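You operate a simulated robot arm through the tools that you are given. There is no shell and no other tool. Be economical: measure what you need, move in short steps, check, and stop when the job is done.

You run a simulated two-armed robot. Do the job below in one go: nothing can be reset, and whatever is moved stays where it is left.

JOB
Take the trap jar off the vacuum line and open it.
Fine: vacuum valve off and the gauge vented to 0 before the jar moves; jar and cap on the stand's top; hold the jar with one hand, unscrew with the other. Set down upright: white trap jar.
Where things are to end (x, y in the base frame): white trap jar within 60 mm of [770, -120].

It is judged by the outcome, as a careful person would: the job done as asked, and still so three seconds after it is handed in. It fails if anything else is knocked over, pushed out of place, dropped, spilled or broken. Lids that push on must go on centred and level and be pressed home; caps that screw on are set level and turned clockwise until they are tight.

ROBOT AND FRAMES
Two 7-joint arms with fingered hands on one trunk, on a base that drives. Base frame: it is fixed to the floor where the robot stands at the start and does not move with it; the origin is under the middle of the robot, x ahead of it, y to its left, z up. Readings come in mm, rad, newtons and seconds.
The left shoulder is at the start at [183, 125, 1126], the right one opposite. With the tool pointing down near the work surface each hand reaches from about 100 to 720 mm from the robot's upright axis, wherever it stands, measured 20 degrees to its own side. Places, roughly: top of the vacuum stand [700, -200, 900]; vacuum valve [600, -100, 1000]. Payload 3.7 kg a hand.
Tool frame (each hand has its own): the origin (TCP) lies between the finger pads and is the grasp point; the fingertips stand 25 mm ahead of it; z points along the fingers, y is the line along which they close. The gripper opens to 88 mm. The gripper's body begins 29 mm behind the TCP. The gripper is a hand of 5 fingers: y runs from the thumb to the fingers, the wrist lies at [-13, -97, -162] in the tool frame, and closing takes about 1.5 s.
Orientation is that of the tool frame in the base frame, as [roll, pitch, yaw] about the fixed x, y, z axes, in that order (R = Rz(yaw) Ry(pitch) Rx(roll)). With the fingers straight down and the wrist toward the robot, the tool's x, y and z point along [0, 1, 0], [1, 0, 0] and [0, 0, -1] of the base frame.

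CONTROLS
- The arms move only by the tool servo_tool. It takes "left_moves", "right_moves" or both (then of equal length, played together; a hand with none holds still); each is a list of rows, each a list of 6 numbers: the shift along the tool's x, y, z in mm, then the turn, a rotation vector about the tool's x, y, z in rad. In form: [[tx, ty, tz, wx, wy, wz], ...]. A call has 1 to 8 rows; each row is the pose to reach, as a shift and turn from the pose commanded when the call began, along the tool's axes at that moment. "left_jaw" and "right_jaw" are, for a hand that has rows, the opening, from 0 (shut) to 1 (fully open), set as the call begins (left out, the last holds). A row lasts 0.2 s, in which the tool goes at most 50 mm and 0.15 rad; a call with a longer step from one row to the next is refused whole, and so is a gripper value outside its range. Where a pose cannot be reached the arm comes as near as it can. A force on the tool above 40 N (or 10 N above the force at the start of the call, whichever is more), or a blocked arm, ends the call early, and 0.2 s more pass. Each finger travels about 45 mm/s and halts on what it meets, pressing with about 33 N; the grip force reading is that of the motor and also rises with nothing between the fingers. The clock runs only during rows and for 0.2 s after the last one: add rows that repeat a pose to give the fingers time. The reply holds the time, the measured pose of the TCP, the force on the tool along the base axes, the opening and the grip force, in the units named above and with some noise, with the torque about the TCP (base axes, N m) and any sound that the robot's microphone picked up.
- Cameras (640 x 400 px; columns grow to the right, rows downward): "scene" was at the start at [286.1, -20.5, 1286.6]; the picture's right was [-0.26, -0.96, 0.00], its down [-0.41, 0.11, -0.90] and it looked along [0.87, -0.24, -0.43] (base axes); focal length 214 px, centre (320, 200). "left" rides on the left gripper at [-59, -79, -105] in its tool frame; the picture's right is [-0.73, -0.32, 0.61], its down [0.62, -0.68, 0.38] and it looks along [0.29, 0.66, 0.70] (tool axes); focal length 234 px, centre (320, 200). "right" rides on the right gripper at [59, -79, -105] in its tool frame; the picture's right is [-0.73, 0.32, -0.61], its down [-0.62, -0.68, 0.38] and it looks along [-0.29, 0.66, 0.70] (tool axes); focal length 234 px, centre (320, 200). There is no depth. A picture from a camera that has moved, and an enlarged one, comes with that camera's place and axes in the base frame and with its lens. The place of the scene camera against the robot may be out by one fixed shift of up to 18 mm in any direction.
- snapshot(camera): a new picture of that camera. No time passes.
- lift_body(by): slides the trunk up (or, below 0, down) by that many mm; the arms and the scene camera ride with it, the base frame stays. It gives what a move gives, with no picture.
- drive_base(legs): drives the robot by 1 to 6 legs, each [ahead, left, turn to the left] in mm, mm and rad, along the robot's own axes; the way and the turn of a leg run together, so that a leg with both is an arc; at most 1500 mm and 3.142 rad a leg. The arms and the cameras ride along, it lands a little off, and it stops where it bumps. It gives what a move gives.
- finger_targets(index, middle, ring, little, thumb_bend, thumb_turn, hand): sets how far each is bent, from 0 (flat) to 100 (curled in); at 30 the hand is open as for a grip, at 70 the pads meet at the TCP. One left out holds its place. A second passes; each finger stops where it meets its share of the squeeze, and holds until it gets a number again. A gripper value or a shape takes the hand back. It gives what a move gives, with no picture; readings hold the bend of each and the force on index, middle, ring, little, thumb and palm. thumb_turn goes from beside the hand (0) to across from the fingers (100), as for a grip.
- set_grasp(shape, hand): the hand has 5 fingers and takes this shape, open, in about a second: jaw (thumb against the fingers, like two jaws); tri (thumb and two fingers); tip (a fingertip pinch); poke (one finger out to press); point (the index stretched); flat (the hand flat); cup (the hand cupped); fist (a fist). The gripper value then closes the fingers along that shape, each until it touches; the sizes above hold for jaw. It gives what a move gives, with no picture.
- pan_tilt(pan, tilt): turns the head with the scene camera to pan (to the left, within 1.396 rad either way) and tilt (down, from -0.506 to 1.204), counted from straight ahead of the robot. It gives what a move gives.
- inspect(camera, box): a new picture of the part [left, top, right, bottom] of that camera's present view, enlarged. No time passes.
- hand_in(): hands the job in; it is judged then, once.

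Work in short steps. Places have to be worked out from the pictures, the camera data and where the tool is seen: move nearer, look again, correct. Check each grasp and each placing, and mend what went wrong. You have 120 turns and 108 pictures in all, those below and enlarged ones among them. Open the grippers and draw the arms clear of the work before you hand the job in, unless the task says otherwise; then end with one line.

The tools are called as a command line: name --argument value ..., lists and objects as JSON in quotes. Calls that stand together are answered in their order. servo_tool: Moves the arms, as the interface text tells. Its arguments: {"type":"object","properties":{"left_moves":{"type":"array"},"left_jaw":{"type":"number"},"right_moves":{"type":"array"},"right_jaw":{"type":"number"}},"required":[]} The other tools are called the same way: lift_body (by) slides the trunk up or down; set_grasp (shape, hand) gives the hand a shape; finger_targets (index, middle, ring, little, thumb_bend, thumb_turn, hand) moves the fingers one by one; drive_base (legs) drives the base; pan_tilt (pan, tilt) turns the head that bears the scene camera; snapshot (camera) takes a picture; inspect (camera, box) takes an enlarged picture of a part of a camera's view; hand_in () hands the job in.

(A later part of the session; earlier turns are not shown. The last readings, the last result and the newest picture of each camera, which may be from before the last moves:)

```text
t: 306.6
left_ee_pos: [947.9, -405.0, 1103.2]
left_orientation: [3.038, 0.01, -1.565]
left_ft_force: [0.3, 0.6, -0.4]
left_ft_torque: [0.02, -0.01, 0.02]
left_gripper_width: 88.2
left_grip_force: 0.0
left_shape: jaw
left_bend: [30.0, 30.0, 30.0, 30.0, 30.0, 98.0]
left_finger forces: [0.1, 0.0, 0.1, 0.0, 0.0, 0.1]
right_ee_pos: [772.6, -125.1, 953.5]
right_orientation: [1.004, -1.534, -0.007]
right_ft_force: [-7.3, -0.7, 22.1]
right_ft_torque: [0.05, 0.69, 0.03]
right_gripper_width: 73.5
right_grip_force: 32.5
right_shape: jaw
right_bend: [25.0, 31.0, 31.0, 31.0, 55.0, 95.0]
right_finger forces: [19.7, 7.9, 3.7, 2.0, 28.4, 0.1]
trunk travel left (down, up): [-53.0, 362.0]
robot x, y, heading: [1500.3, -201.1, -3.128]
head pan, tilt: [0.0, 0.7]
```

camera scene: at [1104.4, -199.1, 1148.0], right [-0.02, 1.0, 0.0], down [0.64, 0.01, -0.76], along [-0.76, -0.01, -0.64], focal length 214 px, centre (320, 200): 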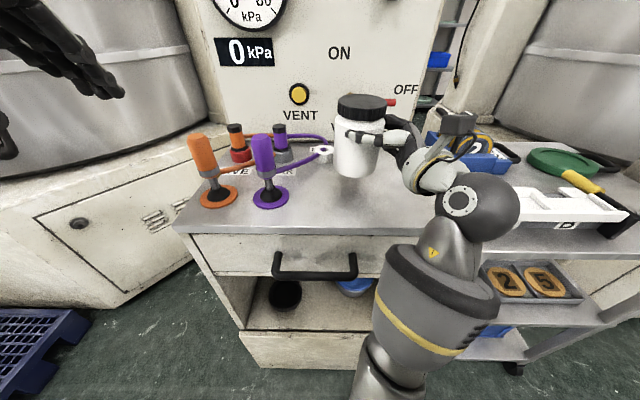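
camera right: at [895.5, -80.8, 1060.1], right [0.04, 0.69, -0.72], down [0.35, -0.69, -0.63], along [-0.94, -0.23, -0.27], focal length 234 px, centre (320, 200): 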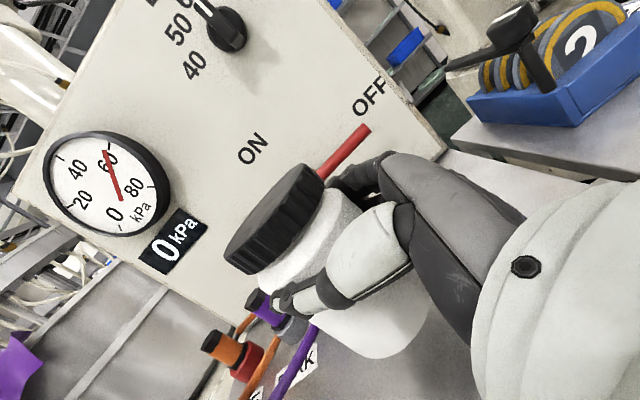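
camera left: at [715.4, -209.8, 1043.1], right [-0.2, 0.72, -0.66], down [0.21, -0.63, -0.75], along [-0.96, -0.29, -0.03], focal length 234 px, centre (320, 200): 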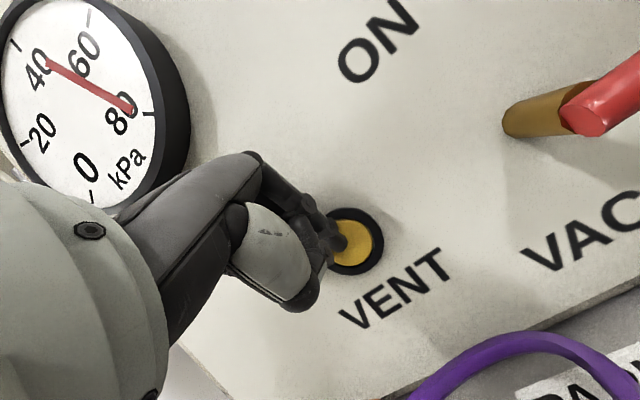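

The jar rests on the stand (contact at z≈953). My top (index) finger seems to bear on the cap, so I open, shift the grip down ~17 mm, and re-close on the body only.

servo_tool --right_moves '[[1, 0, 0, 0, 0, 0], [1, 0, 0, 0, 0, 0], [1, 0, 0, 0, 0, 0], [1, 0, 0, 0, 0, 0], [-6, 0, 0, 0, 0, 0], [-12, 0, 0, 0, 0, 0], [-17, 0, 0, 0, 0, 0]]' --right_jaw 1

inspect --camera "scene" --box '[300, 80, 420, 220]'

```text
t: 308.2
left_ee_pos: [947.2, -403.5, 1102.4]
left_orientation: [3.042, 0.009, -1.564]
left_ft_force: [-0.3, -0.3, -0.4]
left_ft_torque: [-0.01, -0.01, 0.01]
left_gripper_width: 87.8
left_grip_force: 0.0
left_shape: jaw
left_bend: [30.0, 30.0, 30.0, 30.0, 30.0, 98.0]
left_finger forces: [0.1, 0.0, 0.0, 0.0, 0.0, 0.0]
right_ee_pos: [771.2, -124.7, 930.6]
right_orientation: [1.098, -1.545, -0.102]
right_ft_force: [0.1, 0.3, 1.1]
right_ft_torque: [0.0, 0.01, -0.02]
right_gripper_width: 87.5
right_grip_force: 0.0
right_shape: jaw
right_bend: [30.0, 30.0, 30.0, 30.0, 30.0, 98.0]
right_finger forces: [0.5, 0.0, 0.0, 0.1, 0.1, 0.0]
trunk travel left (down, up): [-53.0, 362.0]
robot x, y, heading: [1496.4, -195.4, -3.125]
head pan, tilt: [0.0, 0.7]
```

```text
2.86 times, centred on (360, 150) of scene
camera zoom: at [1105.0, -199.0, 1148.3], right [-0.02, 1.0, 0.0], down [0.64, 0.01, -0.76], along [-0.76, -0.01, -0.64], focal length 613 px, centre (206, 343)
```

zoom: 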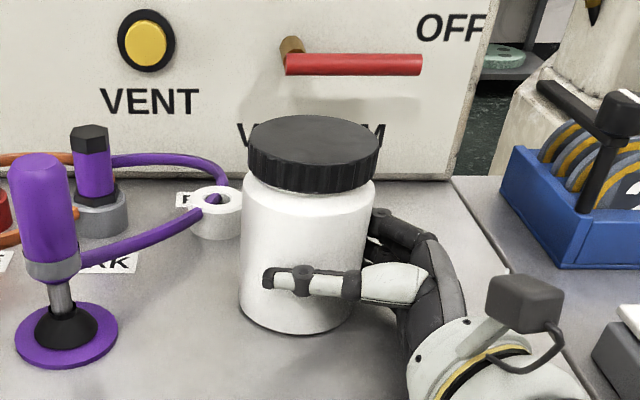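

The top finger is now below the cap. I close the right hand on the body, and bring the left hand, levelled, above the cap.

servo_tool --right_moves '[[0, 0, 0, 0, 0, 0], [0, 0, 0, 0, 0, 0], [0, 0, 0, 0, 0, 0], [0, 0, 0, 0, 0, 0], [0, 0, 0, 0, 0, 0], [0, 0, 0, 0, 0, 0], [0, 0, 0, 0, 0, 0], [0, 0, 0, 0, 0, 0]]' --right_jaw 0 --left_moves '[[-33, 22, 2, 0.013, 0, 0], [-65, 45, 4, 0.025, 0, 0], [-98, 67, 7, 0.038, 0, 0], [-130, 90, 9, 0.05, 0, 0], [-163, 112, 11, 0.063, 0, 0], [-196, 134, 13, 0.075, 0, 0], [-228, 157, 16, 0.088, 0, 0], [-261, 179, 18, 0.1, 0, 0]]' --left_jaw 1

snapshot --camera "left"

snapshot --camera "scene"

```text
t: 310.1
left_ee_pos: [765.6, -142.2, 1103.0]
left_orientation: [-3.141, 0.009, -1.564]
left_ft_force: [0.0, 0.0, 0.5]
left_ft_torque: [0.0, -0.01, 0.0]
left_gripper_width: 88.0
left_grip_force: 0.0
left_shape: jaw
left_bend: [30.0, 30.0, 30.0, 30.0, 30.0, 98.0]
left_finger forces: [0.1, 0.0, 0.0, 0.1, 0.1, 0.0]
right_ee_pos: [769.7, -124.9, 931.8]
right_orientation: [1.132, -1.545, -0.135]
right_ft_force: [0.2, 0.1, 0.5]
right_ft_torque: [0.04, 0.07, -0.03]
right_gripper_width: 76.4
right_grip_force: 33.1
right_shape: jaw
right_bend: [34.0, 32.0, 31.0, 33.0, 47.0, 98.0]
right_finger forces: [15.9, 8.9, 4.1, 0.0, 28.2, 0.0]
trunk travel left (down, up): [-53.0, 362.0]
robot x, y, heading: [1498.3, -195.6, -3.123]
head pan, tilt: [0.0, 0.7]
```

```text
15 pictures are left
camera left: at [843.3, -85.1, 1208.8], right [0.32, 0.73, -0.6], down [0.69, -0.62, -0.39], along [-0.66, -0.29, -0.7], focal length 234 px, centre (320, 200)
```

left: 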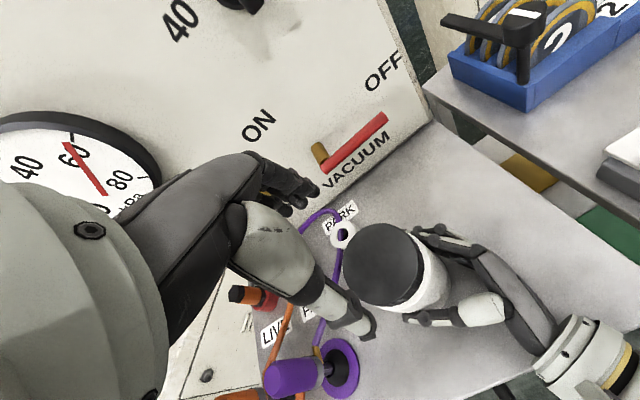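

```text
14 pictures are left
camera scene: at [1105.0, -198.8, 1148.3], right [-0.02, 1.0, 0.0], down [0.64, 0.01, -0.77], along [-0.76, -0.01, -0.64], focal length 214 px, centre (320, 200)
```

scene: 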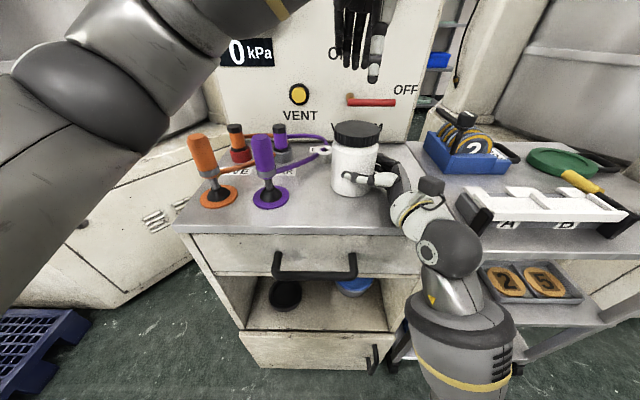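

Cap centre is at ≈[760, −143, 997], dia ≈77. I open the left hand a bit wider and lower it over the cap.

finger_targets --hand "left" --index 22 --middle 22 --ring 22 --little 22 --thumb_bend 22

servo_tool --left_moves '[[1, 6, 40, 0, 0, 0], [1, 6, 75, 0, 0, 0], [1, 6, 95, 0, 0, 0], [1, 6, 106, 0, 0, 0]]'

inspect --camera "scene" --box '[300, 60, 440, 220]'

```text
t: 311.1
left_ee_pos: [766.6, -143.6, 1102.6]
left_orientation: [3.14, 0.012, -1.564]
left_ft_force: [-0.8, -0.7, -0.2]
left_ft_torque: [0.03, -0.01, 0.04]
left_gripper_width: 99.7
left_grip_force: 0.0
left_shape: fingers
left_bend: [22.0, 22.0, 22.0, 22.0, 22.0, 98.0]
left_finger forces: [0.1, 0.0, 0.0, 0.0, 0.0, 0.0]
right_ee_pos: [769.6, -125.5, 931.2]
right_orientation: [1.213, -1.547, -0.215]
right_ft_force: [-0.8, -1.1, 1.0]
right_ft_torque: [0.03, 0.13, 0.02]
right_gripper_width: 76.1
right_grip_force: 33.3
right_shape: jaw
right_bend: [34.0, 32.0, 31.0, 33.0, 47.0, 98.0]
right_finger forces: [15.7, 8.7, 3.9, 0.1, 28.5, 0.1]
trunk travel left (down, up): [-53.0, 362.0]
robot x, y, heading: [1500.9, -200.3, -3.124]
head pan, tilt: [0.0, 0.7]
```

```text
t: 312.1
left_ee_pos: [758.8, -143.5, 997.6]
left_orientation: [3.14, 0.01, -1.564]
left_ft_force: [0.5, -0.5, 0.7]
left_ft_torque: [-0.01, 0.01, 0.0]
left_gripper_width: 99.8
left_grip_force: 0.0
left_shape: fingers
left_bend: [22.0, 22.0, 22.0, 22.0, 22.0, 98.0]
left_finger forces: [0.0, 0.0, 0.0, 0.0, 0.1, 0.0]
right_ee_pos: [769.8, -125.3, 932.0]
right_orientation: [1.144, -1.545, -0.148]
right_ft_force: [0.0, 0.8, 0.3]
right_ft_torque: [0.02, 0.05, -0.02]
right_gripper_width: 76.5
right_grip_force: 33.1
right_shape: jaw
right_bend: [34.0, 32.0, 31.0, 33.0, 47.0, 98.0]
right_finger forces: [15.8, 8.8, 4.0, 0.0, 28.4, 0.0]
trunk travel left (down, up): [-53.0, 362.0]
robot x, y, heading: [1500.3, -197.1, -3.129]
head pan, tilt: [0.0, 0.7]
```

```text
2.50 times, centred on (370, 140) of scene
camera zoom: at [1105.1, -199.1, 1148.3], right [-0.02, 1.0, 0.0], down [0.64, 0.01, -0.77], along [-0.76, -0.01, -0.64], focal length 536 px, centre (195, 350)
```

zoom: 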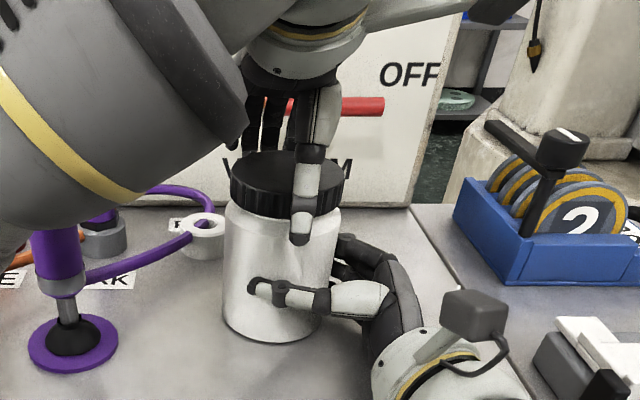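

The hand straddles the cap. I raise it 6 mm, pre-rotate clockwise 0.6 rad, close on the cap, then twist counter-clockwise 1.2 rad.

servo_tool --left_moves '[[0, 0, -6, 0, 0, 0.15], [0, 0, -6, 0, 0, 0.3], [0, 0, -6, 0, 0, 0.45], [0, 0, -6, 0, 0, 0.6]]'

servo_tool --left_moves '[[0, 0, 0, 0, 0, 0], [0, 0, 0, 0, 0, 0], [0, 0, 0, 0, 0, 0], [0, 0, 0, 0, 0, 0], [0, 0, 0, 0, 0, 0], [0, 0, 0, 0, 0, 0], [0, 0, 0, 0, 0, 0], [0, 0, 0, 0, 0, 0]]' --left_jaw 0

servo_tool --left_moves '[[0, 0, 0, 0, 0, -0.15], [0, 0, 0, 0, 0, -0.3], [0, 0, 0, 0, 0, -0.45], [0, 0, 0, 0, 0, -0.6], [0, 0, 0, 0, 0, -0.75], [0, 0, 0, 0, 0, -0.9], [0, 0, -1, 0, 0, -1.05], [0, 0, -1, 0, 0, -1.2]]'

inspect --camera "scene" --box '[300, 60, 440, 220]'

```text
t: 313.1
left_ee_pos: [759.8, -143.3, 1003.5]
left_orientation: [3.136, 0.007, -2.167]
left_ft_force: [0.8, -0.1, 0.6]
left_ft_torque: [-0.02, 0.01, 0.02]
left_gripper_width: 99.6
left_grip_force: 0.0
left_shape: fingers
left_bend: [22.0, 22.0, 22.0, 22.0, 22.0, 98.0]
left_finger forces: [0.0, 0.1, 0.1, 0.1, 0.1, 0.1]
right_ee_pos: [770.5, -124.9, 933.1]
right_orientation: [1.165, -1.545, -0.168]
right_ft_force: [-0.1, -0.1, 0.2]
right_ft_torque: [0.04, 0.08, 0.01]
right_gripper_width: 76.1
right_grip_force: 32.5
right_shape: jaw
right_bend: [34.0, 32.0, 31.0, 33.0, 47.0, 98.0]
right_finger forces: [15.7, 8.8, 3.9, 0.0, 28.4, 0.0]
trunk travel left (down, up): [-53.0, 362.0]
robot x, y, heading: [1498.4, -196.2, -3.123]
head pan, tilt: [0.0, 0.7]
```

```text
t: 314.9
left_ee_pos: [759.3, -144.0, 1004.8]
left_orientation: [3.136, 0.008, -2.164]
left_ft_force: [-0.5, 3.0, 1.2]
left_ft_torque: [0.02, -0.04, -0.01]
left_gripper_width: 71.0
left_grip_force: 32.9
left_shape: jaw
left_bend: [30.0, 34.0, 33.0, 34.0, 54.0, 99.0]
left_finger forces: [20.6, 8.3, 3.5, 0.0, 30.2, 0.1]
right_ee_pos: [770.9, -125.0, 933.3]
right_orientation: [1.065, -1.546, -0.067]
right_ft_force: [0.6, -2.1, 0.6]
right_ft_torque: [0.05, 0.12, 0.07]
right_gripper_width: 76.5
right_grip_force: 33.2
right_shape: jaw
right_bend: [34.0, 32.0, 31.0, 33.0, 47.0, 99.0]
right_finger forces: [15.2, 8.3, 3.5, 0.0, 29.2, 0.0]
trunk travel left (down, up): [-53.0, 362.0]
robot x, y, heading: [1501.6, -200.2, -3.123]
head pan, tilt: [0.0, 0.7]
```

```text
t: 316.6
left_ee_pos: [758.6, -145.2, 1005.4]
left_orientation: [-3.136, 0.009, -0.961]
left_ft_force: [-8.3, 3.7, 3.5]
left_ft_torque: [0.02, 0.22, -0.04]
left_gripper_width: 70.6
left_grip_force: 32.7
left_shape: jaw
left_bend: [29.0, 33.0, 33.0, 34.0, 55.0, 96.0]
left_finger forces: [22.4, 9.1, 2.7, 0.0, 30.0, 0.1]
right_ee_pos: [771.5, -125.4, 933.1]
right_orientation: [1.145, -1.546, -0.149]
right_ft_force: [7.3, -2.6, 3.1]
right_ft_torque: [0.04, 0.22, 0.28]
right_gripper_width: 75.8
right_grip_force: 32.7
right_shape: jaw
right_bend: [35.0, 33.0, 31.0, 33.0, 46.0, 99.0]
right_finger forces: [14.6, 7.8, 3.4, 0.1, 34.2, 0.0]
trunk travel left (down, up): [-53.0, 362.0]
robot x, y, heading: [1500.1, -200.1, -3.131]
head pan, tilt: [0.0, 0.7]
```

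```text
2.50 times, centred on (370, 140) of scene
camera zoom: at [1105.4, -199.1, 1148.4], right [-0.02, 1.0, 0.0], down [0.64, 0.01, -0.77], along [-0.77, -0.01, -0.64], focal length 536 px, centre (195, 350)
```

zoom: 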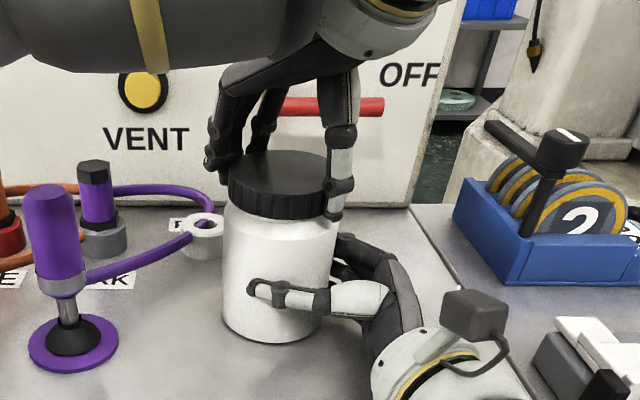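

The twist went smoothly. I do another regrip cycle: open, rotate back, close, twist.

servo_tool --left_moves '[[0, 0, 0, 0, 0, 0], [0, 0, 0, 0, 0, 0], [0, 0, 0, 0, 0, 0], [0, 0, 0, 0, 0, 0]]' --left_jaw 1

servo_tool --left_moves '[[0, 0, 0, 0, 0, 0.15], [0, 0, 0, 0, 0, 0.3], [0, 0, 0, 0, 0, 0.45], [0, 0, 0, 0, 0, 0.6], [0, 0, 0, 0, 0, 0.75], [0, 0, 0, 0, 0, 0.9], [0, 0, 0, 0, 0, 1.05], [0, 0, 0, 0, 0, 1.2]]'

servo_tool --left_moves '[[0, 0, 0, 0, 0, 0], [0, 0, 0, 0, 0, 0], [0, 0, 0, 0, 0, 0], [0, 0, 0, 0, 0, 0], [0, 0, 0, 0, 0, 0], [0, 0, 0, 0, 0, 0]]' --left_jaw 0

servo_tool --left_moves '[[0, 0, 0, 0, 0, -0.15], [0, 0, 0, 0, 0, -0.3], [0, 0, 0, 0, 0, -0.45], [0, 0, 0, 0, 0, -0.6], [0, 0, 0, 0, 0, -0.75], [0, 0, 0, 0, 0, -0.9], [0, 0, -1, 0, 0, -1.05], [0, 0, -1, 0, 0, -1.2]]'

inspect --camera "scene" --box '[300, 60, 440, 220]'

```text
t: 317.6
left_ee_pos: [760.1, -144.9, 1004.5]
left_orientation: [-3.137, 0.006, -0.965]
left_ft_force: [-1.9, 0.2, 0.6]
left_ft_torque: [-0.04, 0.01, -0.03]
left_gripper_width: 87.6
left_grip_force: 0.0
left_shape: jaw
left_bend: [29.0, 30.0, 30.0, 30.0, 30.0, 98.0]
left_finger forces: [1.8, 0.0, 0.1, 0.1, 0.1, 0.1]
right_ee_pos: [770.4, -124.4, 932.1]
right_orientation: [1.176, -1.546, -0.179]
right_ft_force: [1.5, 0.7, 0.7]
right_ft_torque: [-0.01, 0.1, 0.04]
right_gripper_width: 75.8
right_grip_force: 33.5
right_shape: jaw
right_bend: [35.0, 33.0, 31.0, 33.0, 47.0, 98.0]
right_finger forces: [17.1, 8.9, 3.8, 0.1, 31.3, 0.0]
trunk travel left (down, up): [-53.0, 362.0]
robot x, y, heading: [1501.1, -197.5, -3.126]
head pan, tilt: [0.0, 0.7]
```

```text
t: 319.4
left_ee_pos: [759.4, -144.1, 1003.7]
left_orientation: [3.136, 0.006, -2.168]
left_ft_force: [0.8, 0.6, -0.1]
left_ft_torque: [-0.03, -0.01, -0.03]
left_gripper_width: 87.8
left_grip_force: 0.1
left_shape: jaw
left_bend: [30.0, 30.0, 30.0, 30.0, 30.0, 98.0]
left_finger forces: [0.2, 0.0, 0.1, 0.0, 0.0, 0.0]
right_ee_pos: [770.1, -126.8, 932.4]
right_orientation: [1.143, -1.547, -0.145]
right_ft_force: [0.4, -0.2, 0.7]
right_ft_torque: [0.03, 0.09, 0.02]
right_gripper_width: 76.0
right_grip_force: 32.9
right_shape: jaw
right_bend: [35.0, 33.0, 31.0, 33.0, 47.0, 98.0]
right_finger forces: [17.1, 9.2, 4.0, 0.1, 30.4, 0.0]
trunk travel left (down, up): [-53.0, 362.0]
robot x, y, heading: [1498.2, -195.6, -3.128]
head pan, tilt: [0.0, 0.7]
```

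```text
t: 320.9
left_ee_pos: [758.2, -144.4, 1005.1]
left_orientation: [3.137, 0.007, -2.165]
left_ft_force: [-1.3, 1.3, 0.3]
left_ft_torque: [-0.02, -0.09, -0.01]
left_gripper_width: 70.7
left_grip_force: 33.2
left_shape: jaw
left_bend: [29.0, 34.0, 34.0, 35.0, 52.0, 98.0]
left_finger forces: [18.5, 8.4, 3.7, 0.0, 30.4, 0.0]
right_ee_pos: [770.8, -124.7, 932.1]
right_orientation: [1.159, -1.547, -0.162]
right_ft_force: [0.4, -1.3, 0.1]
right_ft_torque: [0.06, 0.09, 0.0]
right_gripper_width: 76.0
right_grip_force: 32.8
right_shape: jaw
right_bend: [35.0, 33.0, 31.0, 33.0, 47.0, 98.0]
right_finger forces: [16.8, 9.0, 4.0, 0.0, 30.4, 0.0]
trunk travel left (down, up): [-53.0, 362.0]
robot x, y, heading: [1502.2, -197.7, -3.126]
head pan, tilt: [0.0, 0.7]
```

```text
t: 322.6
left_ee_pos: [759.5, -145.3, 1005.1]
left_orientation: [-3.137, 0.009, -0.96]
left_ft_force: [-7.5, 2.5, 1.0]
left_ft_torque: [-0.02, 0.21, -0.08]
left_gripper_width: 70.3
left_grip_force: 33.0
left_shape: jaw
left_bend: [28.0, 33.0, 34.0, 35.0, 54.0, 96.0]
left_finger forces: [20.6, 9.9, 3.1, 0.1, 29.4, 0.0]
right_ee_pos: [771.3, -124.8, 932.3]
right_orientation: [1.078, -1.545, -0.081]
right_ft_force: [8.1, -2.6, 3.0]
right_ft_torque: [0.06, 0.22, 0.26]
right_gripper_width: 75.9
right_grip_force: 33.2
right_shape: jaw
right_bend: [35.0, 33.0, 31.0, 33.0, 46.0, 99.0]
right_finger forces: [14.7, 7.9, 3.6, 0.1, 34.3, 0.0]
trunk travel left (down, up): [-53.0, 362.0]
robot x, y, heading: [1497.2, -196.6, -3.127]
head pan, tilt: [0.0, 0.7]
```

```text
2.50 times, centred on (370, 140) of scene
camera zoom: at [1105.3, -199.1, 1148.4], right [-0.02, 1.0, 0.0], down [0.64, 0.01, -0.77], along [-0.77, -0.01, -0.64], focal length 536 px, centre (195, 350)
```

zoom: 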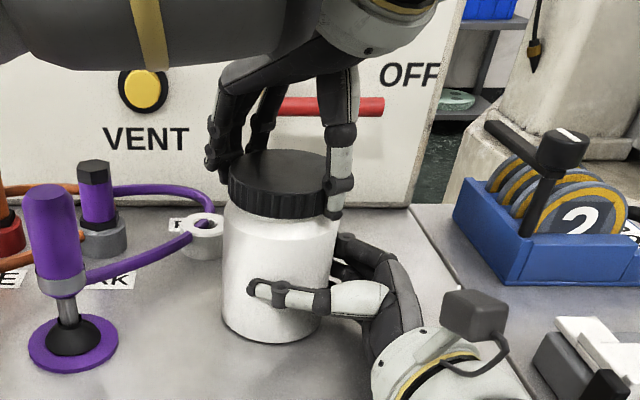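

The cap looks slightly raised now (neck visible). I run two more cycles.

servo_tool --left_moves '[[0, 0, 0, 0, 0, 0], [0, 0, 0, 0, 0, 0], [0, 0, 0, 0, 0, 0], [0, 0, 0, 0, 0, 0]]' --left_jaw 1

servo_tool --left_moves '[[0, 0, 0, 0, 0, 0.15], [0, 0, 0, 0, 0, 0.3], [0, 0, 0, 0, 0, 0.45], [0, 0, 0, 0, 0, 0.6], [0, 0, 0, 0, 0, 0.75], [0, 0, 0, 0, 0, 0.9], [0, 0, 0, 0, 0, 1.05], [0, 0, 0, 0, 0, 1.2]]'

servo_tool --left_moves '[[0, 0, 0, 0, 0, 0], [0, 0, 0, 0, 0, 0], [0, 0, 0, 0, 0, 0], [0, 0, 0, 0, 0, 0], [0, 0, 0, 0, 0, 0], [0, 0, 0, 0, 0, 0]]' --left_jaw 0

servo_tool --left_moves '[[0, 0, 0, 0, 0, -0.15], [0, 0, 0, 0, 0, -0.3], [0, 0, 0, 0, 0, -0.45], [0, 0, 0, 0, 0, -0.6], [0, 0, -1, 0, 0, -0.75], [0, 0, -1, 0, 0, -0.9], [0, 0, -1, 0, 0, -1.05], [0, 0, -1, 0, 0, -1.2]]'

servo_tool --left_moves '[[0, 0, 0, 0, 0, 0], [0, 0, 0, 0, 0, 0], [0, 0, 0, 0, 0, 0], [0, 0, 0, 0, 0, 0]]' --left_jaw 1

servo_tool --left_moves '[[0, 0, 0, 0, 0, 0.15], [0, 0, 0, 0, 0, 0.3], [0, 0, 0, 0, 0, 0.45], [0, 0, 0, 0, 0, 0.6], [0, 0, 0, 0, 0, 0.75], [0, 0, 0, 0, 0, 0.9], [0, 0, 0, 0, 0, 1.05], [0, 0, 0, 0, 0, 1.2]]'

servo_tool --left_moves '[[0, 0, 0, 0, 0, 0], [0, 0, 0, 0, 0, 0], [0, 0, 0, 0, 0, 0], [0, 0, 0, 0, 0, 0], [0, 0, 0, 0, 0, 0], [0, 0, 0, 0, 0, 0]]' --left_jaw 0

servo_tool --left_moves '[[0, 0, 0, 0, 0, -0.15], [0, 0, 0, 0, 0, -0.3], [0, 0, 0, 0, 0, -0.45], [0, 0, 0, 0, 0, -0.6], [0, 0, -1, 0, 0, -0.75], [0, 0, -1, 0, 0, -0.9], [0, 0, -1, 0, 0, -1.05], [0, 0, -1, 0, 0, -1.2]]'

inspect --camera "scene" --box '[300, 60, 440, 220]'

```text
t: 323.6
left_ee_pos: [759.3, -145.4, 1005.4]
left_orientation: [-3.138, 0.006, -0.965]
left_ft_force: [-0.8, 0.7, 0.6]
left_ft_torque: [0.0, 0.03, -0.04]
left_gripper_width: 87.8
left_grip_force: 0.1
left_shape: jaw
left_bend: [29.0, 30.0, 30.0, 30.0, 30.0, 98.0]
left_finger forces: [1.5, 0.0, 0.1, 0.0, 0.0, 0.1]
right_ee_pos: [770.6, -125.1, 932.7]
right_orientation: [1.17, -1.546, -0.174]
right_ft_force: [1.2, 0.6, 1.3]
right_ft_torque: [0.04, 0.08, 0.07]
right_gripper_width: 75.7
right_grip_force: 33.3
right_shape: jaw
right_bend: [35.0, 33.0, 31.0, 33.0, 47.0, 98.0]
right_finger forces: [17.0, 9.0, 3.8, 0.0, 31.4, 0.0]
trunk travel left (down, up): [-53.0, 362.0]
robot x, y, heading: [1497.9, -191.9, -3.131]
head pan, tilt: [0.0, 0.7]
```

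```text
t: 325.4
left_ee_pos: [758.4, -144.7, 1005.3]
left_orientation: [3.134, 0.007, -2.168]
left_ft_force: [-1.2, -0.1, -0.1]
left_ft_torque: [-0.01, 0.01, 0.01]
left_gripper_width: 87.7
left_grip_force: 0.0
left_shape: jaw
left_bend: [30.0, 30.0, 30.0, 30.0, 30.0, 98.0]
left_finger forces: [0.4, 0.0, 0.0, 0.0, 0.0, 0.0]
right_ee_pos: [770.0, -124.8, 931.8]
right_orientation: [1.116, -1.545, -0.119]
right_ft_force: [0.7, -0.2, 1.5]
right_ft_torque: [-0.01, 0.09, 0.02]
right_gripper_width: 75.8
right_grip_force: 32.4
right_shape: jaw
right_bend: [35.0, 33.0, 31.0, 33.0, 47.0, 98.0]
right_finger forces: [17.0, 9.3, 4.1, 0.0, 30.4, 0.0]
trunk travel left (down, up): [-53.0, 362.0]
robot x, y, heading: [1499.6, -197.8, -3.124]
head pan, tilt: [0.0, 0.7]
```

```text
t: 326.9
left_ee_pos: [759.2, -144.9, 1005.5]
left_orientation: [3.135, 0.005, -2.166]
left_ft_force: [2.2, 0.3, 1.8]
left_ft_torque: [-0.01, -0.05, -0.01]
left_gripper_width: 72.0
left_grip_force: 32.9
left_shape: jaw
left_bend: [33.0, 33.0, 33.0, 34.0, 53.0, 99.0]
left_finger forces: [17.8, 8.8, 2.9, 0.0, 31.2, 0.0]
right_ee_pos: [770.2, -124.8, 933.0]
right_orientation: [1.135, -1.546, -0.137]
right_ft_force: [-3.2, -0.2, 1.4]
right_ft_torque: [0.01, 0.09, 0.02]
right_gripper_width: 75.9
right_grip_force: 32.7
right_shape: jaw
right_bend: [35.0, 33.0, 31.0, 33.0, 47.0, 98.0]
right_finger forces: [17.3, 9.4, 4.2, 0.0, 29.7, 0.0]
trunk travel left (down, up): [-53.0, 362.0]
robot x, y, heading: [1499.4, -196.0, -3.126]
head pan, tilt: [0.0, 0.7]
```

```text
t: 328.6
left_ee_pos: [759.1, -144.5, 1007.7]
left_orientation: [-3.136, 0.009, -0.96]
left_ft_force: [-7.4, 1.4, 1.1]
left_ft_torque: [-0.06, 0.26, -0.1]
left_gripper_width: 71.4
left_grip_force: 32.7
left_shape: jaw
left_bend: [31.0, 33.0, 33.0, 34.0, 54.0, 97.0]
left_finger forces: [22.7, 10.7, 2.5, 0.0, 29.8, 0.0]
right_ee_pos: [771.3, -125.4, 933.7]
right_orientation: [1.078, -1.545, -0.08]
right_ft_force: [8.1, -2.2, 3.0]
right_ft_torque: [0.06, 0.24, 0.28]
right_gripper_width: 75.7
right_grip_force: 33.2
right_shape: jaw
right_bend: [35.0, 33.0, 31.0, 33.0, 46.0, 99.0]
right_finger forces: [14.5, 7.8, 3.6, 0.1, 34.3, 0.0]
trunk travel left (down, up): [-53.0, 362.0]
robot x, y, heading: [1497.4, -195.3, -3.122]
head pan, tilt: [0.0, 0.7]
```

```text
t: 329.6
left_ee_pos: [759.0, -144.3, 1007.1]
left_orientation: [-3.136, 0.006, -0.964]
left_ft_force: [-2.1, 0.2, 0.1]
left_ft_torque: [-0.02, 0.05, -0.01]
left_gripper_width: 87.7
left_grip_force: 0.0
left_shape: jaw
left_bend: [29.0, 30.0, 30.0, 30.0, 30.0, 98.0]
left_finger forces: [2.2, 0.1, 0.1, 0.0, 0.1, 0.0]
right_ee_pos: [770.3, -124.4, 932.0]
right_orientation: [1.146, -1.546, -0.149]
right_ft_force: [2.2, 1.1, 1.2]
right_ft_torque: [0.0, 0.08, 0.07]
right_gripper_width: 75.7
right_grip_force: 33.0
right_shape: jaw
right_bend: [35.0, 33.0, 31.0, 33.0, 47.0, 98.0]
right_finger forces: [17.0, 8.9, 3.8, 0.0, 31.2, 0.1]
trunk travel left (down, up): [-53.0, 362.0]
robot x, y, heading: [1501.9, -196.8, -3.125]
head pan, tilt: [0.0, 0.7]
```

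```text
t: 331.4
left_ee_pos: [760.3, -145.4, 1008.1]
left_orientation: [3.136, 0.006, -2.168]
left_ft_force: [0.6, -0.3, 0.3]
left_ft_torque: [0.0, 0.0, 0.01]
left_gripper_width: 87.6
left_grip_force: 0.1
left_shape: jaw
left_bend: [30.0, 30.0, 30.0, 30.0, 30.0, 98.0]
left_finger forces: [0.2, 0.1, 0.1, 0.0, 0.1, 0.0]
right_ee_pos: [771.3, -125.8, 931.5]
right_orientation: [1.145, -1.545, -0.15]
right_ft_force: [0.7, -0.7, 0.8]
right_ft_torque: [0.06, 0.11, 0.01]
right_gripper_width: 75.6
right_grip_force: 33.3
right_shape: jaw
right_bend: [35.0, 33.0, 31.0, 33.0, 47.0, 98.0]
right_finger forces: [16.9, 9.1, 4.1, 0.1, 30.1, 0.1]
trunk travel left (down, up): [-53.0, 362.0]
robot x, y, heading: [1497.7, -195.5, -3.125]
head pan, tilt: [0.0, 0.7]
```

```text
t: 332.9
left_ee_pos: [759.0, -143.9, 1007.6]
left_orientation: [3.137, 0.006, -2.164]
left_ft_force: [0.1, 0.0, 1.6]
left_ft_torque: [-0.06, -0.1, -0.07]
left_gripper_width: 71.7
left_grip_force: 33.0
left_shape: jaw
left_bend: [32.0, 33.0, 33.0, 34.0, 52.0, 98.0]
left_finger forces: [17.2, 8.5, 3.9, 0.0, 30.3, 0.0]
right_ee_pos: [770.7, -124.6, 932.3]
right_orientation: [1.082, -1.546, -0.086]
right_ft_force: [0.0, -0.9, 0.2]
right_ft_torque: [0.02, 0.13, 0.07]
right_gripper_width: 75.8
right_grip_force: 32.8
right_shape: jaw
right_bend: [35.0, 33.0, 31.0, 33.0, 47.0, 98.0]
right_finger forces: [16.8, 9.1, 4.0, 0.0, 30.2, 0.0]
trunk travel left (down, up): [-53.0, 362.0]
robot x, y, heading: [1500.4, -197.7, -3.126]
head pan, tilt: [0.0, 0.7]
```

```text
t: 334.6
left_ee_pos: [759.2, -144.5, 1007.3]
left_orientation: [-3.138, 0.008, -0.962]
left_ft_force: [-8.6, 1.5, 1.8]
left_ft_torque: [-0.09, 0.25, -0.06]
left_gripper_width: 71.1
left_grip_force: 32.9
left_shape: jaw
left_bend: [29.0, 33.0, 33.0, 34.0, 54.0, 96.0]
left_finger forces: [20.9, 10.3, 3.5, 0.0, 29.4, 0.1]
right_ee_pos: [771.0, -124.4, 933.0]
right_orientation: [1.096, -1.543, -0.1]
right_ft_force: [7.8, -3.3, 2.7]
right_ft_torque: [0.04, 0.17, 0.31]
right_gripper_width: 75.5
right_grip_force: 32.8
right_shape: jaw
right_bend: [36.0, 33.0, 31.0, 33.0, 46.0, 99.0]
right_finger forces: [14.6, 7.7, 3.6, 0.0, 34.3, 0.1]
trunk travel left (down, up): [-53.0, 362.0]
robot x, y, heading: [1499.7, -198.2, -3.13]
head pan, tilt: [0.0, 0.7]
```

```text
2.50 times, centred on (370, 140) of scene
camera zoom: at [1105.3, -199.1, 1148.4], right [-0.02, 1.0, 0.0], down [0.64, 0.01, -0.77], along [-0.77, -0.01, -0.64], focal length 536 px, centre (195, 350)
```

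zoom: 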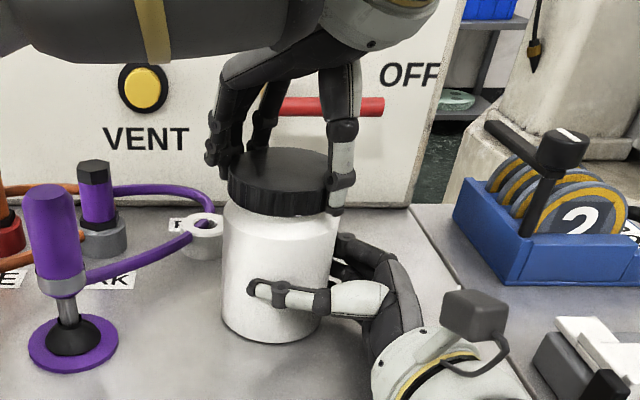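

Total about 4.8 rad. I test by gently lifting the cap 8 mm and reading the force.

servo_tool --left_moves '[[0, 0, -2, 0, 0, 0], [0, 0, -4, 0, 0, 0], [0, 0, -6, 0, 0, 0], [0, 0, -8, 0, 0, 0]]'

inspect --camera "scene" --box '[330, 90, 410, 200]'

```text
t: 335.6
left_ee_pos: [759.3, -144.8, 1015.1]
left_orientation: [-3.135, 0.006, -0.966]
left_ft_force: [-7.1, 2.5, -15.6]
left_ft_torque: [-0.1, 0.22, -0.02]
left_gripper_width: 71.4
left_grip_force: 32.6
left_shape: jaw
left_bend: [29.0, 33.0, 33.0, 34.0, 54.0, 96.0]
left_finger forces: [20.4, 10.1, 3.5, 0.1, 30.7, 0.0]
right_ee_pos: [770.7, -124.9, 933.6]
right_orientation: [1.033, -1.54, -0.037]
right_ft_force: [6.8, -3.0, 13.9]
right_ft_torque: [0.03, 0.52, 0.19]
right_gripper_width: 75.7
right_grip_force: 32.7
right_shape: jaw
right_bend: [36.0, 33.0, 31.0, 33.0, 47.0, 97.0]
right_finger forces: [14.6, 7.4, 3.4, 0.0, 32.5, 0.0]
trunk travel left (down, up): [-53.0, 362.0]
robot x, y, heading: [1500.8, -196.0, -3.13]
head pan, tilt: [0.0, 0.7]
```

```text
3.64 times, centred on (370, 145) of scene
camera zoom: at [1104.8, -199.0, 1148.2], right [-0.02, 1.0, 0.0], down [0.64, 0.01, -0.76], along [-0.76, -0.01, -0.64], focal length 780 px, centre (138, 400)
```

zoom: 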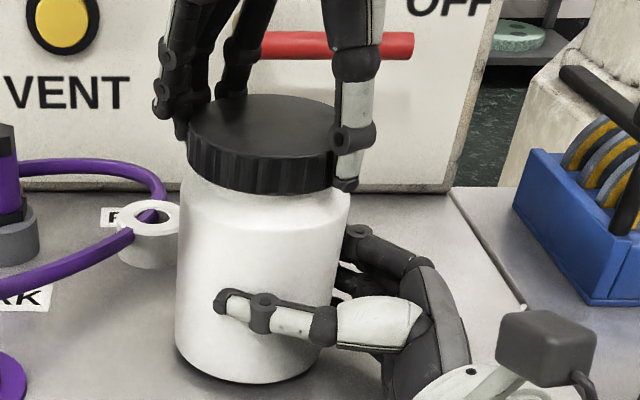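

Still ~15 N of resistance, so the thread isn't free yet. I lower back and do three more cycles, then test again.

servo_tool --left_moves '[[0, 0, 4, 0, 0, 0], [0, 0, 6, 0, 0, 0], [0, 0, 6, 0, 0, 0], [0, 0, 6, 0, 0, 0]]' --left_jaw 1

servo_tool --left_moves '[[0, 0, 0, 0, 0, 0.15], [0, 0, 0, 0, 0, 0.3], [0, 0, 0, 0, 0, 0.45], [0, 0, 0, 0, 0, 0.6], [0, 0, 0, 0, 0, 0.75], [0, 0, 0, 0, 0, 0.9], [0, 0, 0, 0, 0, 1.05], [0, 0, 0, 0, 0, 1.2]]'

servo_tool --left_moves '[[0, 0, 0, 0, 0, 0], [0, 0, 0, 0, 0, 0], [0, 0, 0, 0, 0, 0], [0, 0, 0, 0, 0, 0], [0, 0, 0, 0, 0, 0], [0, 0, 0, 0, 0, 0]]' --left_jaw 0

servo_tool --left_moves '[[0, 0, 0, 0, 0, -0.15], [0, 0, 0, 0, 0, -0.3], [0, 0, 0, 0, 0, -0.45], [0, 0, 0, 0, 0, -0.6], [0, 0, -1, 0, 0, -0.75], [0, 0, -1, 0, 0, -0.9], [0, 0, -1, 0, 0, -1.05], [0, 0, -1, 0, 0, -1.2]]'

servo_tool --left_moves '[[0, 0, 0, 0, 0, 0], [0, 0, 0, 0, 0, 0], [0, 0, 0, 0, 0, 0], [0, 0, 0, 0, 0, 0]]' --left_jaw 1

servo_tool --left_moves '[[0, 0, 0, 0, 0, 0.15], [0, 0, 0, 0, 0, 0.3], [0, 0, 0, 0, 0, 0.45], [0, 0, 0, 0, 0, 0.6], [0, 0, 0, 0, 0, 0.75], [0, 0, 0, 0, 0, 0.9], [0, 0, 0, 0, 0, 1.05], [0, 0, 0, 0, 0, 1.2]]'

servo_tool --left_moves '[[0, 0, 0, 0, 0, 0], [0, 0, 0, 0, 0, 0], [0, 0, 0, 0, 0, 0], [0, 0, 0, 0, 0, 0], [0, 0, 0, 0, 0, 0], [0, 0, 0, 0, 0, 0]]' --left_jaw 0

servo_tool --left_moves '[[0, 0, 0, 0, 0, -0.15], [0, 0, 0, 0, 0, -0.3], [0, 0, 0, 0, 0, -0.45], [0, 0, 0, 0, 0, -0.6], [0, 0, -1, 0, 0, -0.75], [0, 0, -1, 0, 0, -0.9], [0, 0, -1, 0, 0, -1.05], [0, 0, -1, 0, 0, -1.2]]'

servo_tool --left_moves '[[0, 0, -2, 0, 0, 0], [0, 0, -4, 0, 0, 0]]'

inspect --camera "scene" --box '[330, 90, 410, 200]'

```text
t: 336.6
left_ee_pos: [758.8, -144.6, 1009.8]
left_orientation: [-3.136, 0.007, -0.965]
left_ft_force: [-1.5, -0.5, 3.2]
left_ft_torque: [-0.06, 0.12, -0.01]
left_gripper_width: 87.6
left_grip_force: 0.1
left_shape: jaw
left_bend: [29.0, 30.0, 30.0, 30.0, 30.0, 98.0]
left_finger forces: [1.9, 0.0, 0.0, 0.1, 0.0, 0.1]
right_ee_pos: [770.4, -125.3, 931.9]
right_orientation: [1.201, -1.548, -0.205]
right_ft_force: [-0.8, -0.1, 1.6]
right_ft_torque: [0.07, 0.12, 0.01]
right_gripper_width: 75.8
right_grip_force: 32.9
right_shape: jaw
right_bend: [35.0, 33.0, 31.0, 33.0, 47.0, 98.0]
right_finger forces: [16.8, 9.2, 4.5, 0.0, 30.3, 0.1]
trunk travel left (down, up): [-53.0, 362.0]
robot x, y, heading: [1498.7, -198.9, -3.128]
head pan, tilt: [0.0, 0.7]
```

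```text
t: 338.4
left_ee_pos: [758.7, -144.9, 1009.4]
left_orientation: [3.135, 0.008, -2.168]
left_ft_force: [0.3, 0.2, 0.6]
left_ft_torque: [0.03, 0.02, -0.02]
left_gripper_width: 87.7
left_grip_force: 0.0
left_shape: jaw
left_bend: [30.0, 30.0, 30.0, 30.0, 30.0, 98.0]
left_finger forces: [0.0, 0.0, 0.0, 0.1, 0.1, 0.0]
right_ee_pos: [769.0, -125.1, 932.5]
right_orientation: [1.147, -1.548, -0.152]
right_ft_force: [0.3, 0.5, 0.4]
right_ft_torque: [0.08, 0.08, -0.04]
right_gripper_width: 75.9
right_grip_force: 33.1
right_shape: jaw
right_bend: [35.0, 33.0, 31.0, 33.0, 47.0, 98.0]
right_finger forces: [17.1, 9.2, 4.3, 0.1, 30.1, 0.0]
trunk travel left (down, up): [-53.0, 362.0]
robot x, y, heading: [1497.7, -196.0, -3.126]
head pan, tilt: [0.0, 0.7]
```

```text
t: 339.9
left_ee_pos: [759.4, -143.4, 1010.9]
left_orientation: [3.138, 0.008, -2.164]
left_ft_force: [1.3, -0.1, -0.5]
left_ft_torque: [-0.04, -0.09, -0.04]
left_gripper_width: 70.5
left_grip_force: 33.1
left_shape: jaw
left_bend: [27.0, 33.0, 33.0, 35.0, 52.0, 99.0]
left_finger forces: [15.9, 8.5, 3.8, 0.0, 29.7, 0.0]
right_ee_pos: [769.9, -125.1, 932.5]
right_orientation: [1.128, -1.546, -0.129]
right_ft_force: [-1.2, -1.2, 0.1]
right_ft_torque: [0.03, 0.01, 0.04]
right_gripper_width: 75.5
right_grip_force: 32.9
right_shape: jaw
right_bend: [35.0, 33.0, 31.0, 33.0, 47.0, 98.0]
right_finger forces: [16.9, 9.2, 4.4, 0.1, 30.1, 0.0]
trunk travel left (down, up): [-53.0, 362.0]
robot x, y, heading: [1499.3, -198.7, -3.124]
head pan, tilt: [0.0, 0.7]
```

```text
t: 341.6
left_ee_pos: [759.8, -144.7, 1011.4]
left_orientation: [-3.139, 0.01, -0.96]
left_ft_force: [-5.5, 2.2, -1.3]
left_ft_torque: [0.03, 0.14, -0.1]
left_gripper_width: 69.9
left_grip_force: 32.4
left_shape: jaw
left_bend: [27.0, 33.0, 33.0, 35.0, 53.0, 97.0]
left_finger forces: [18.7, 9.9, 3.7, 0.0, 29.1, 0.0]
right_ee_pos: [771.5, -124.9, 931.8]
right_orientation: [1.144, -1.546, -0.147]
right_ft_force: [6.0, -3.1, 1.7]
right_ft_torque: [0.08, 0.21, 0.27]
right_gripper_width: 75.8
right_grip_force: 33.0
right_shape: jaw
right_bend: [36.0, 33.0, 31.0, 33.0, 46.0, 99.0]
right_finger forces: [14.4, 7.9, 4.2, 0.1, 33.5, 0.1]
trunk travel left (down, up): [-53.0, 362.0]
robot x, y, heading: [1499.1, -199.4, -3.128]
head pan, tilt: [0.0, 0.7]
```

```text
t: 342.6
left_ee_pos: [759.7, -144.2, 1010.6]
left_orientation: [-3.136, 0.009, -0.964]
left_ft_force: [1.1, 1.2, -0.1]
left_ft_torque: [0.02, 0.0, 0.01]
left_gripper_width: 87.8
left_grip_force: 0.0
left_shape: jaw
left_bend: [30.0, 30.0, 30.0, 30.0, 30.0, 98.0]
left_finger forces: [0.0, 0.1, 0.1, 0.0, 0.0, 0.0]
right_ee_pos: [770.8, -126.0, 932.7]
right_orientation: [1.1, -1.546, -0.105]
right_ft_force: [-0.9, 0.2, 1.0]
right_ft_torque: [0.02, 0.06, -0.03]
right_gripper_width: 75.9
right_grip_force: 33.3
right_shape: jaw
right_bend: [35.0, 33.0, 31.0, 33.0, 47.0, 98.0]
right_finger forces: [17.0, 9.3, 4.6, 0.0, 29.9, 0.0]
trunk travel left (down, up): [-53.0, 362.0]
robot x, y, heading: [1504.2, -200.2, -3.13]
head pan, tilt: [0.0, 0.7]
```

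```text
t: 344.4
left_ee_pos: [758.5, -144.2, 1011.5]
left_orientation: [3.134, 0.008, -2.169]
left_ft_force: [0.2, -0.1, 0.4]
left_ft_torque: [0.03, -0.01, 0.0]
left_gripper_width: 87.8
left_grip_force: 0.1
left_shape: jaw
left_bend: [30.0, 30.0, 30.0, 30.0, 30.0, 98.0]
left_finger forces: [0.0, 0.0, 0.1, 0.1, 0.0, 0.0]
right_ee_pos: [771.2, -124.9, 933.5]
right_orientation: [1.139, -1.545, -0.143]
right_ft_force: [-0.5, -1.7, 0.1]
right_ft_torque: [0.02, 0.08, -0.01]
right_gripper_width: 75.8
right_grip_force: 32.8
right_shape: jaw
right_bend: [35.0, 33.0, 31.0, 33.0, 47.0, 98.0]
right_finger forces: [16.7, 9.1, 4.4, 0.0, 30.0, 0.0]
trunk travel left (down, up): [-53.0, 362.0]
robot x, y, heading: [1503.7, -194.9, -3.123]
head pan, tilt: [0.0, 0.7]
```

```text
t: 345.9
left_ee_pos: [757.2, -145.1, 1010.1]
left_orientation: [3.137, 0.006, -2.165]
left_ft_force: [-0.6, -0.2, 0.7]
left_ft_torque: [-0.01, -0.04, 0.02]
left_gripper_width: 69.8
left_grip_force: 33.0
left_shape: jaw
left_bend: [27.0, 33.0, 33.0, 35.0, 51.0, 99.0]
left_finger forces: [16.0, 8.8, 3.7, 0.0, 28.8, 0.0]
right_ee_pos: [770.4, -124.1, 931.4]
right_orientation: [1.125, -1.547, -0.129]
right_ft_force: [-0.6, 0.1, -1.2]
right_ft_torque: [0.05, 0.06, 0.03]
right_gripper_width: 75.7
right_grip_force: 32.8
right_shape: jaw
right_bend: [35.0, 33.0, 31.0, 33.0, 47.0, 98.0]
right_finger forces: [16.8, 9.2, 4.3, 0.1, 30.0, 0.1]
trunk travel left (down, up): [-53.0, 362.0]
robot x, y, heading: [1497.5, -197.9, -3.129]
head pan, tilt: [0.0, 0.7]
```

```text
t: 347.6
left_ee_pos: [758.8, -144.2, 1012.0]
left_orientation: [-3.138, 0.008, -0.963]
left_ft_force: [-5.4, 0.7, -0.1]
left_ft_torque: [0.04, 0.16, -0.05]
left_gripper_width: 69.6
left_grip_force: 33.2
left_shape: jaw
left_bend: [27.0, 33.0, 34.0, 35.0, 52.0, 97.0]
left_finger forces: [18.7, 10.0, 3.5, 0.1, 28.7, 0.0]
right_ee_pos: [770.2, -125.5, 933.2]
right_orientation: [1.066, -1.545, -0.07]
right_ft_force: [6.4, -1.1, 1.1]
right_ft_torque: [0.06, 0.2, 0.2]
right_gripper_width: 75.8
right_grip_force: 33.0
right_shape: jaw
right_bend: [35.0, 33.0, 31.0, 33.0, 46.0, 99.0]
right_finger forces: [14.9, 8.1, 4.1, 0.0, 32.8, 0.0]
trunk travel left (down, up): [-53.0, 362.0]
robot x, y, heading: [1500.9, -196.2, -3.123]
head pan, tilt: [0.0, 0.7]
```

```text
t: 348.2
left_ee_pos: [760.0, -144.6, 1015.5]
left_orientation: [-3.136, 0.006, -0.964]
left_ft_force: [-4.8, 0.6, -1.9]
left_ft_torque: [0.0, 0.05, 0.0]
left_gripper_width: 70.2
left_grip_force: 33.3
left_shape: jaw
left_bend: [27.0, 33.0, 34.0, 35.0, 52.0, 97.0]
left_finger forces: [17.6, 10.6, 3.6, 0.0, 28.7, 0.0]
right_ee_pos: [770.2, -125.5, 933.0]
right_orientation: [1.1, -1.544, -0.103]
right_ft_force: [5.4, 0.0, 3.1]
right_ft_torque: [0.01, 0.2, 0.1]
right_gripper_width: 75.6
right_grip_force: 32.8
right_shape: jaw
right_bend: [35.0, 33.0, 31.0, 33.0, 47.0, 99.0]
right_finger forces: [15.2, 8.3, 4.1, 0.0, 32.3, 0.0]
trunk travel left (down, up): [-53.0, 362.0]
robot x, y, heading: [1496.5, -196.7, -3.121]
head pan, tilt: [0.0, 0.7]
```

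```text
3.64 times, centred on (370, 145) of scene
camera zoom: at [1105.2, -199.0, 1148.3], right [-0.02, 1.0, 0.0], down [0.64, 0.01, -0.77], along [-0.76, -0.01, -0.64], focal length 780 px, centre (138, 400)
```

zoom: 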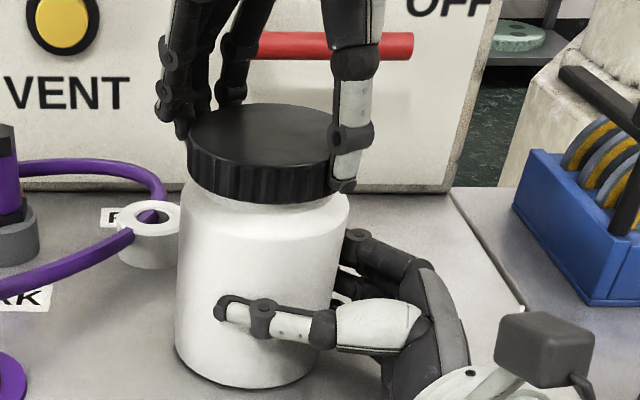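

The 4 mm lift now met only ~2 N, and the cap seems free. I lift it slowly further.

servo_tool --left_moves '[[0, 0, -5, 0, 0, 0], [0, 0, -10, 0, 0, 0], [0, 0, -20, 0, 0, 0], [0, 0, -30, 0, 0, 0], [0, 0, -45, 0, 0, 0]]'

inspect --camera "scene" --box '[320, 60, 420, 200]'

```text
t: 349.4
left_ee_pos: [760.9, -144.7, 1060.5]
left_orientation: [-3.135, 0.007, -0.964]
left_ft_force: [0.2, 0.0, -0.3]
left_ft_torque: [-0.01, 0.03, -0.01]
left_gripper_width: 69.5
left_grip_force: 32.8
left_shape: jaw
left_bend: [27.0, 33.0, 34.0, 35.0, 52.0, 97.0]
left_finger forces: [16.2, 9.8, 4.0, 0.1, 29.5, 0.1]
right_ee_pos: [770.1, -125.6, 931.8]
right_orientation: [1.074, -1.546, -0.079]
right_ft_force: [0.4, 0.9, 0.5]
right_ft_torque: [0.03, 0.05, 0.0]
right_gripper_width: 75.7
right_grip_force: 33.4
right_shape: jaw
right_bend: [35.0, 33.0, 31.0, 33.0, 47.0, 98.0]
right_finger forces: [16.6, 8.9, 4.1, 0.1, 29.8, 0.1]
trunk travel left (down, up): [-53.0, 362.0]
robot x, y, heading: [1499.1, -193.9, -3.126]
head pan, tilt: [0.0, 0.7]
```

```text
2.86 times, centred on (370, 130) of scene
camera zoom: at [1105.1, -199.0, 1148.3], right [-0.02, 1.0, 0.0], down [0.64, 0.01, -0.77], along [-0.76, -0.01, -0.64], focal length 613 px, centre (177, 400)
```

zoom: 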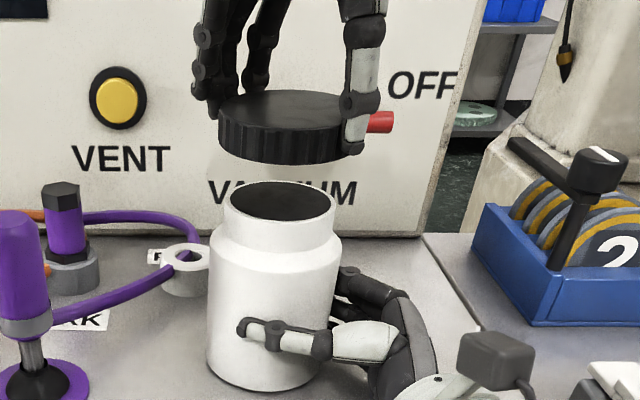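

The cap is off and the jar stands open. I release the jar with the right hand and withdraw it along its palm direction.

servo_tool --right_moves '[[0, 0, 0, 0, 0, 0], [0, 0, 0, 0, 0, 0], [0, 0, 0, 0, 0, 0], [0, 0, 0, 0, 0, 0], [0, 0, 0, 0, 0, 0]]' --right_jaw 1

servo_tool --right_moves '[[0, 0, -15, 0, 0, 0], [0, 0, -35, 0, 0, 0], [0, 0, -60, 0, 0, 0], [0, 0, -90, 0, 0, 0]]'

snapshot --camera "scene"

```text
t: 350.6
left_ee_pos: [759.5, -145.1, 1059.8]
left_orientation: [-3.135, 0.008, -0.966]
left_ft_force: [0.1, 0.7, 0.0]
left_ft_torque: [0.01, -0.01, -0.01]
left_gripper_width: 69.6
left_grip_force: 33.2
left_shape: jaw
left_bend: [27.0, 33.0, 34.0, 35.0, 52.0, 97.0]
left_finger forces: [16.1, 9.8, 3.9, 0.0, 29.5, 0.1]
right_ee_pos: [770.6, -124.3, 932.6]
right_orientation: [1.213, -1.545, -0.216]
right_ft_force: [-0.1, 0.3, 0.1]
right_ft_torque: [-0.02, -0.01, -0.02]
right_gripper_width: 87.7
right_grip_force: 0.0
right_shape: jaw
right_bend: [30.0, 30.0, 30.0, 30.0, 30.0, 98.0]
right_finger forces: [0.0, 0.0, 0.1, 0.0, 0.0, 0.0]
trunk travel left (down, up): [-53.0, 362.0]
robot x, y, heading: [1501.6, -198.8, -3.121]
head pan, tilt: [0.0, 0.7]
```

```text
t: 351.6
left_ee_pos: [759.4, -144.2, 1060.4]
left_orientation: [-3.138, 0.008, -0.965]
left_ft_force: [0.3, 0.1, -0.2]
left_ft_torque: [-0.03, 0.01, -0.04]
left_gripper_width: 69.5
left_grip_force: 32.9
left_shape: jaw
left_bend: [27.0, 33.0, 34.0, 35.0, 52.0, 97.0]
left_finger forces: [16.2, 9.8, 3.9, 0.0, 29.5, 0.1]
right_ee_pos: [820.1, -48.8, 931.7]
right_orientation: [1.097, -1.545, -0.1]
right_ft_force: [-0.3, 0.9, -1.3]
right_ft_torque: [0.03, -0.04, 0.01]
right_gripper_width: 87.5
right_grip_force: 0.1
right_shape: jaw
right_bend: [30.0, 30.0, 30.0, 30.0, 30.0, 98.0]
right_finger forces: [0.1, 0.1, 0.0, 0.1, 0.0, 0.0]
trunk travel left (down, up): [-53.0, 362.0]
robot x, y, heading: [1497.2, -195.9, -3.124]
head pan, tilt: [0.0, 0.7]
```

```text
6 pictures are left
camera scene: at [1105.2, -198.8, 1148.4], right [-0.02, 1.0, 0.0], down [0.64, 0.01, -0.77], along [-0.77, -0.01, -0.64], focal length 214 px, centre (320, 200)
```

scene: 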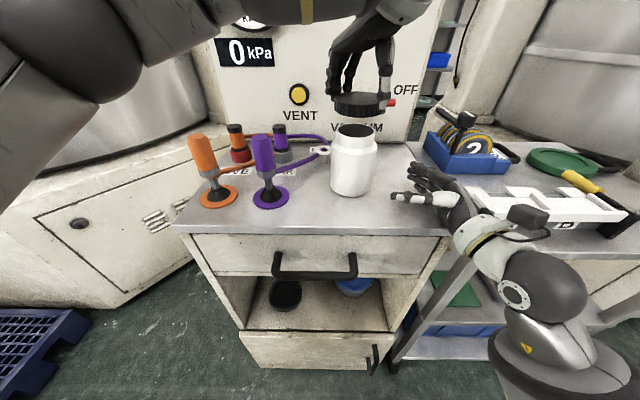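

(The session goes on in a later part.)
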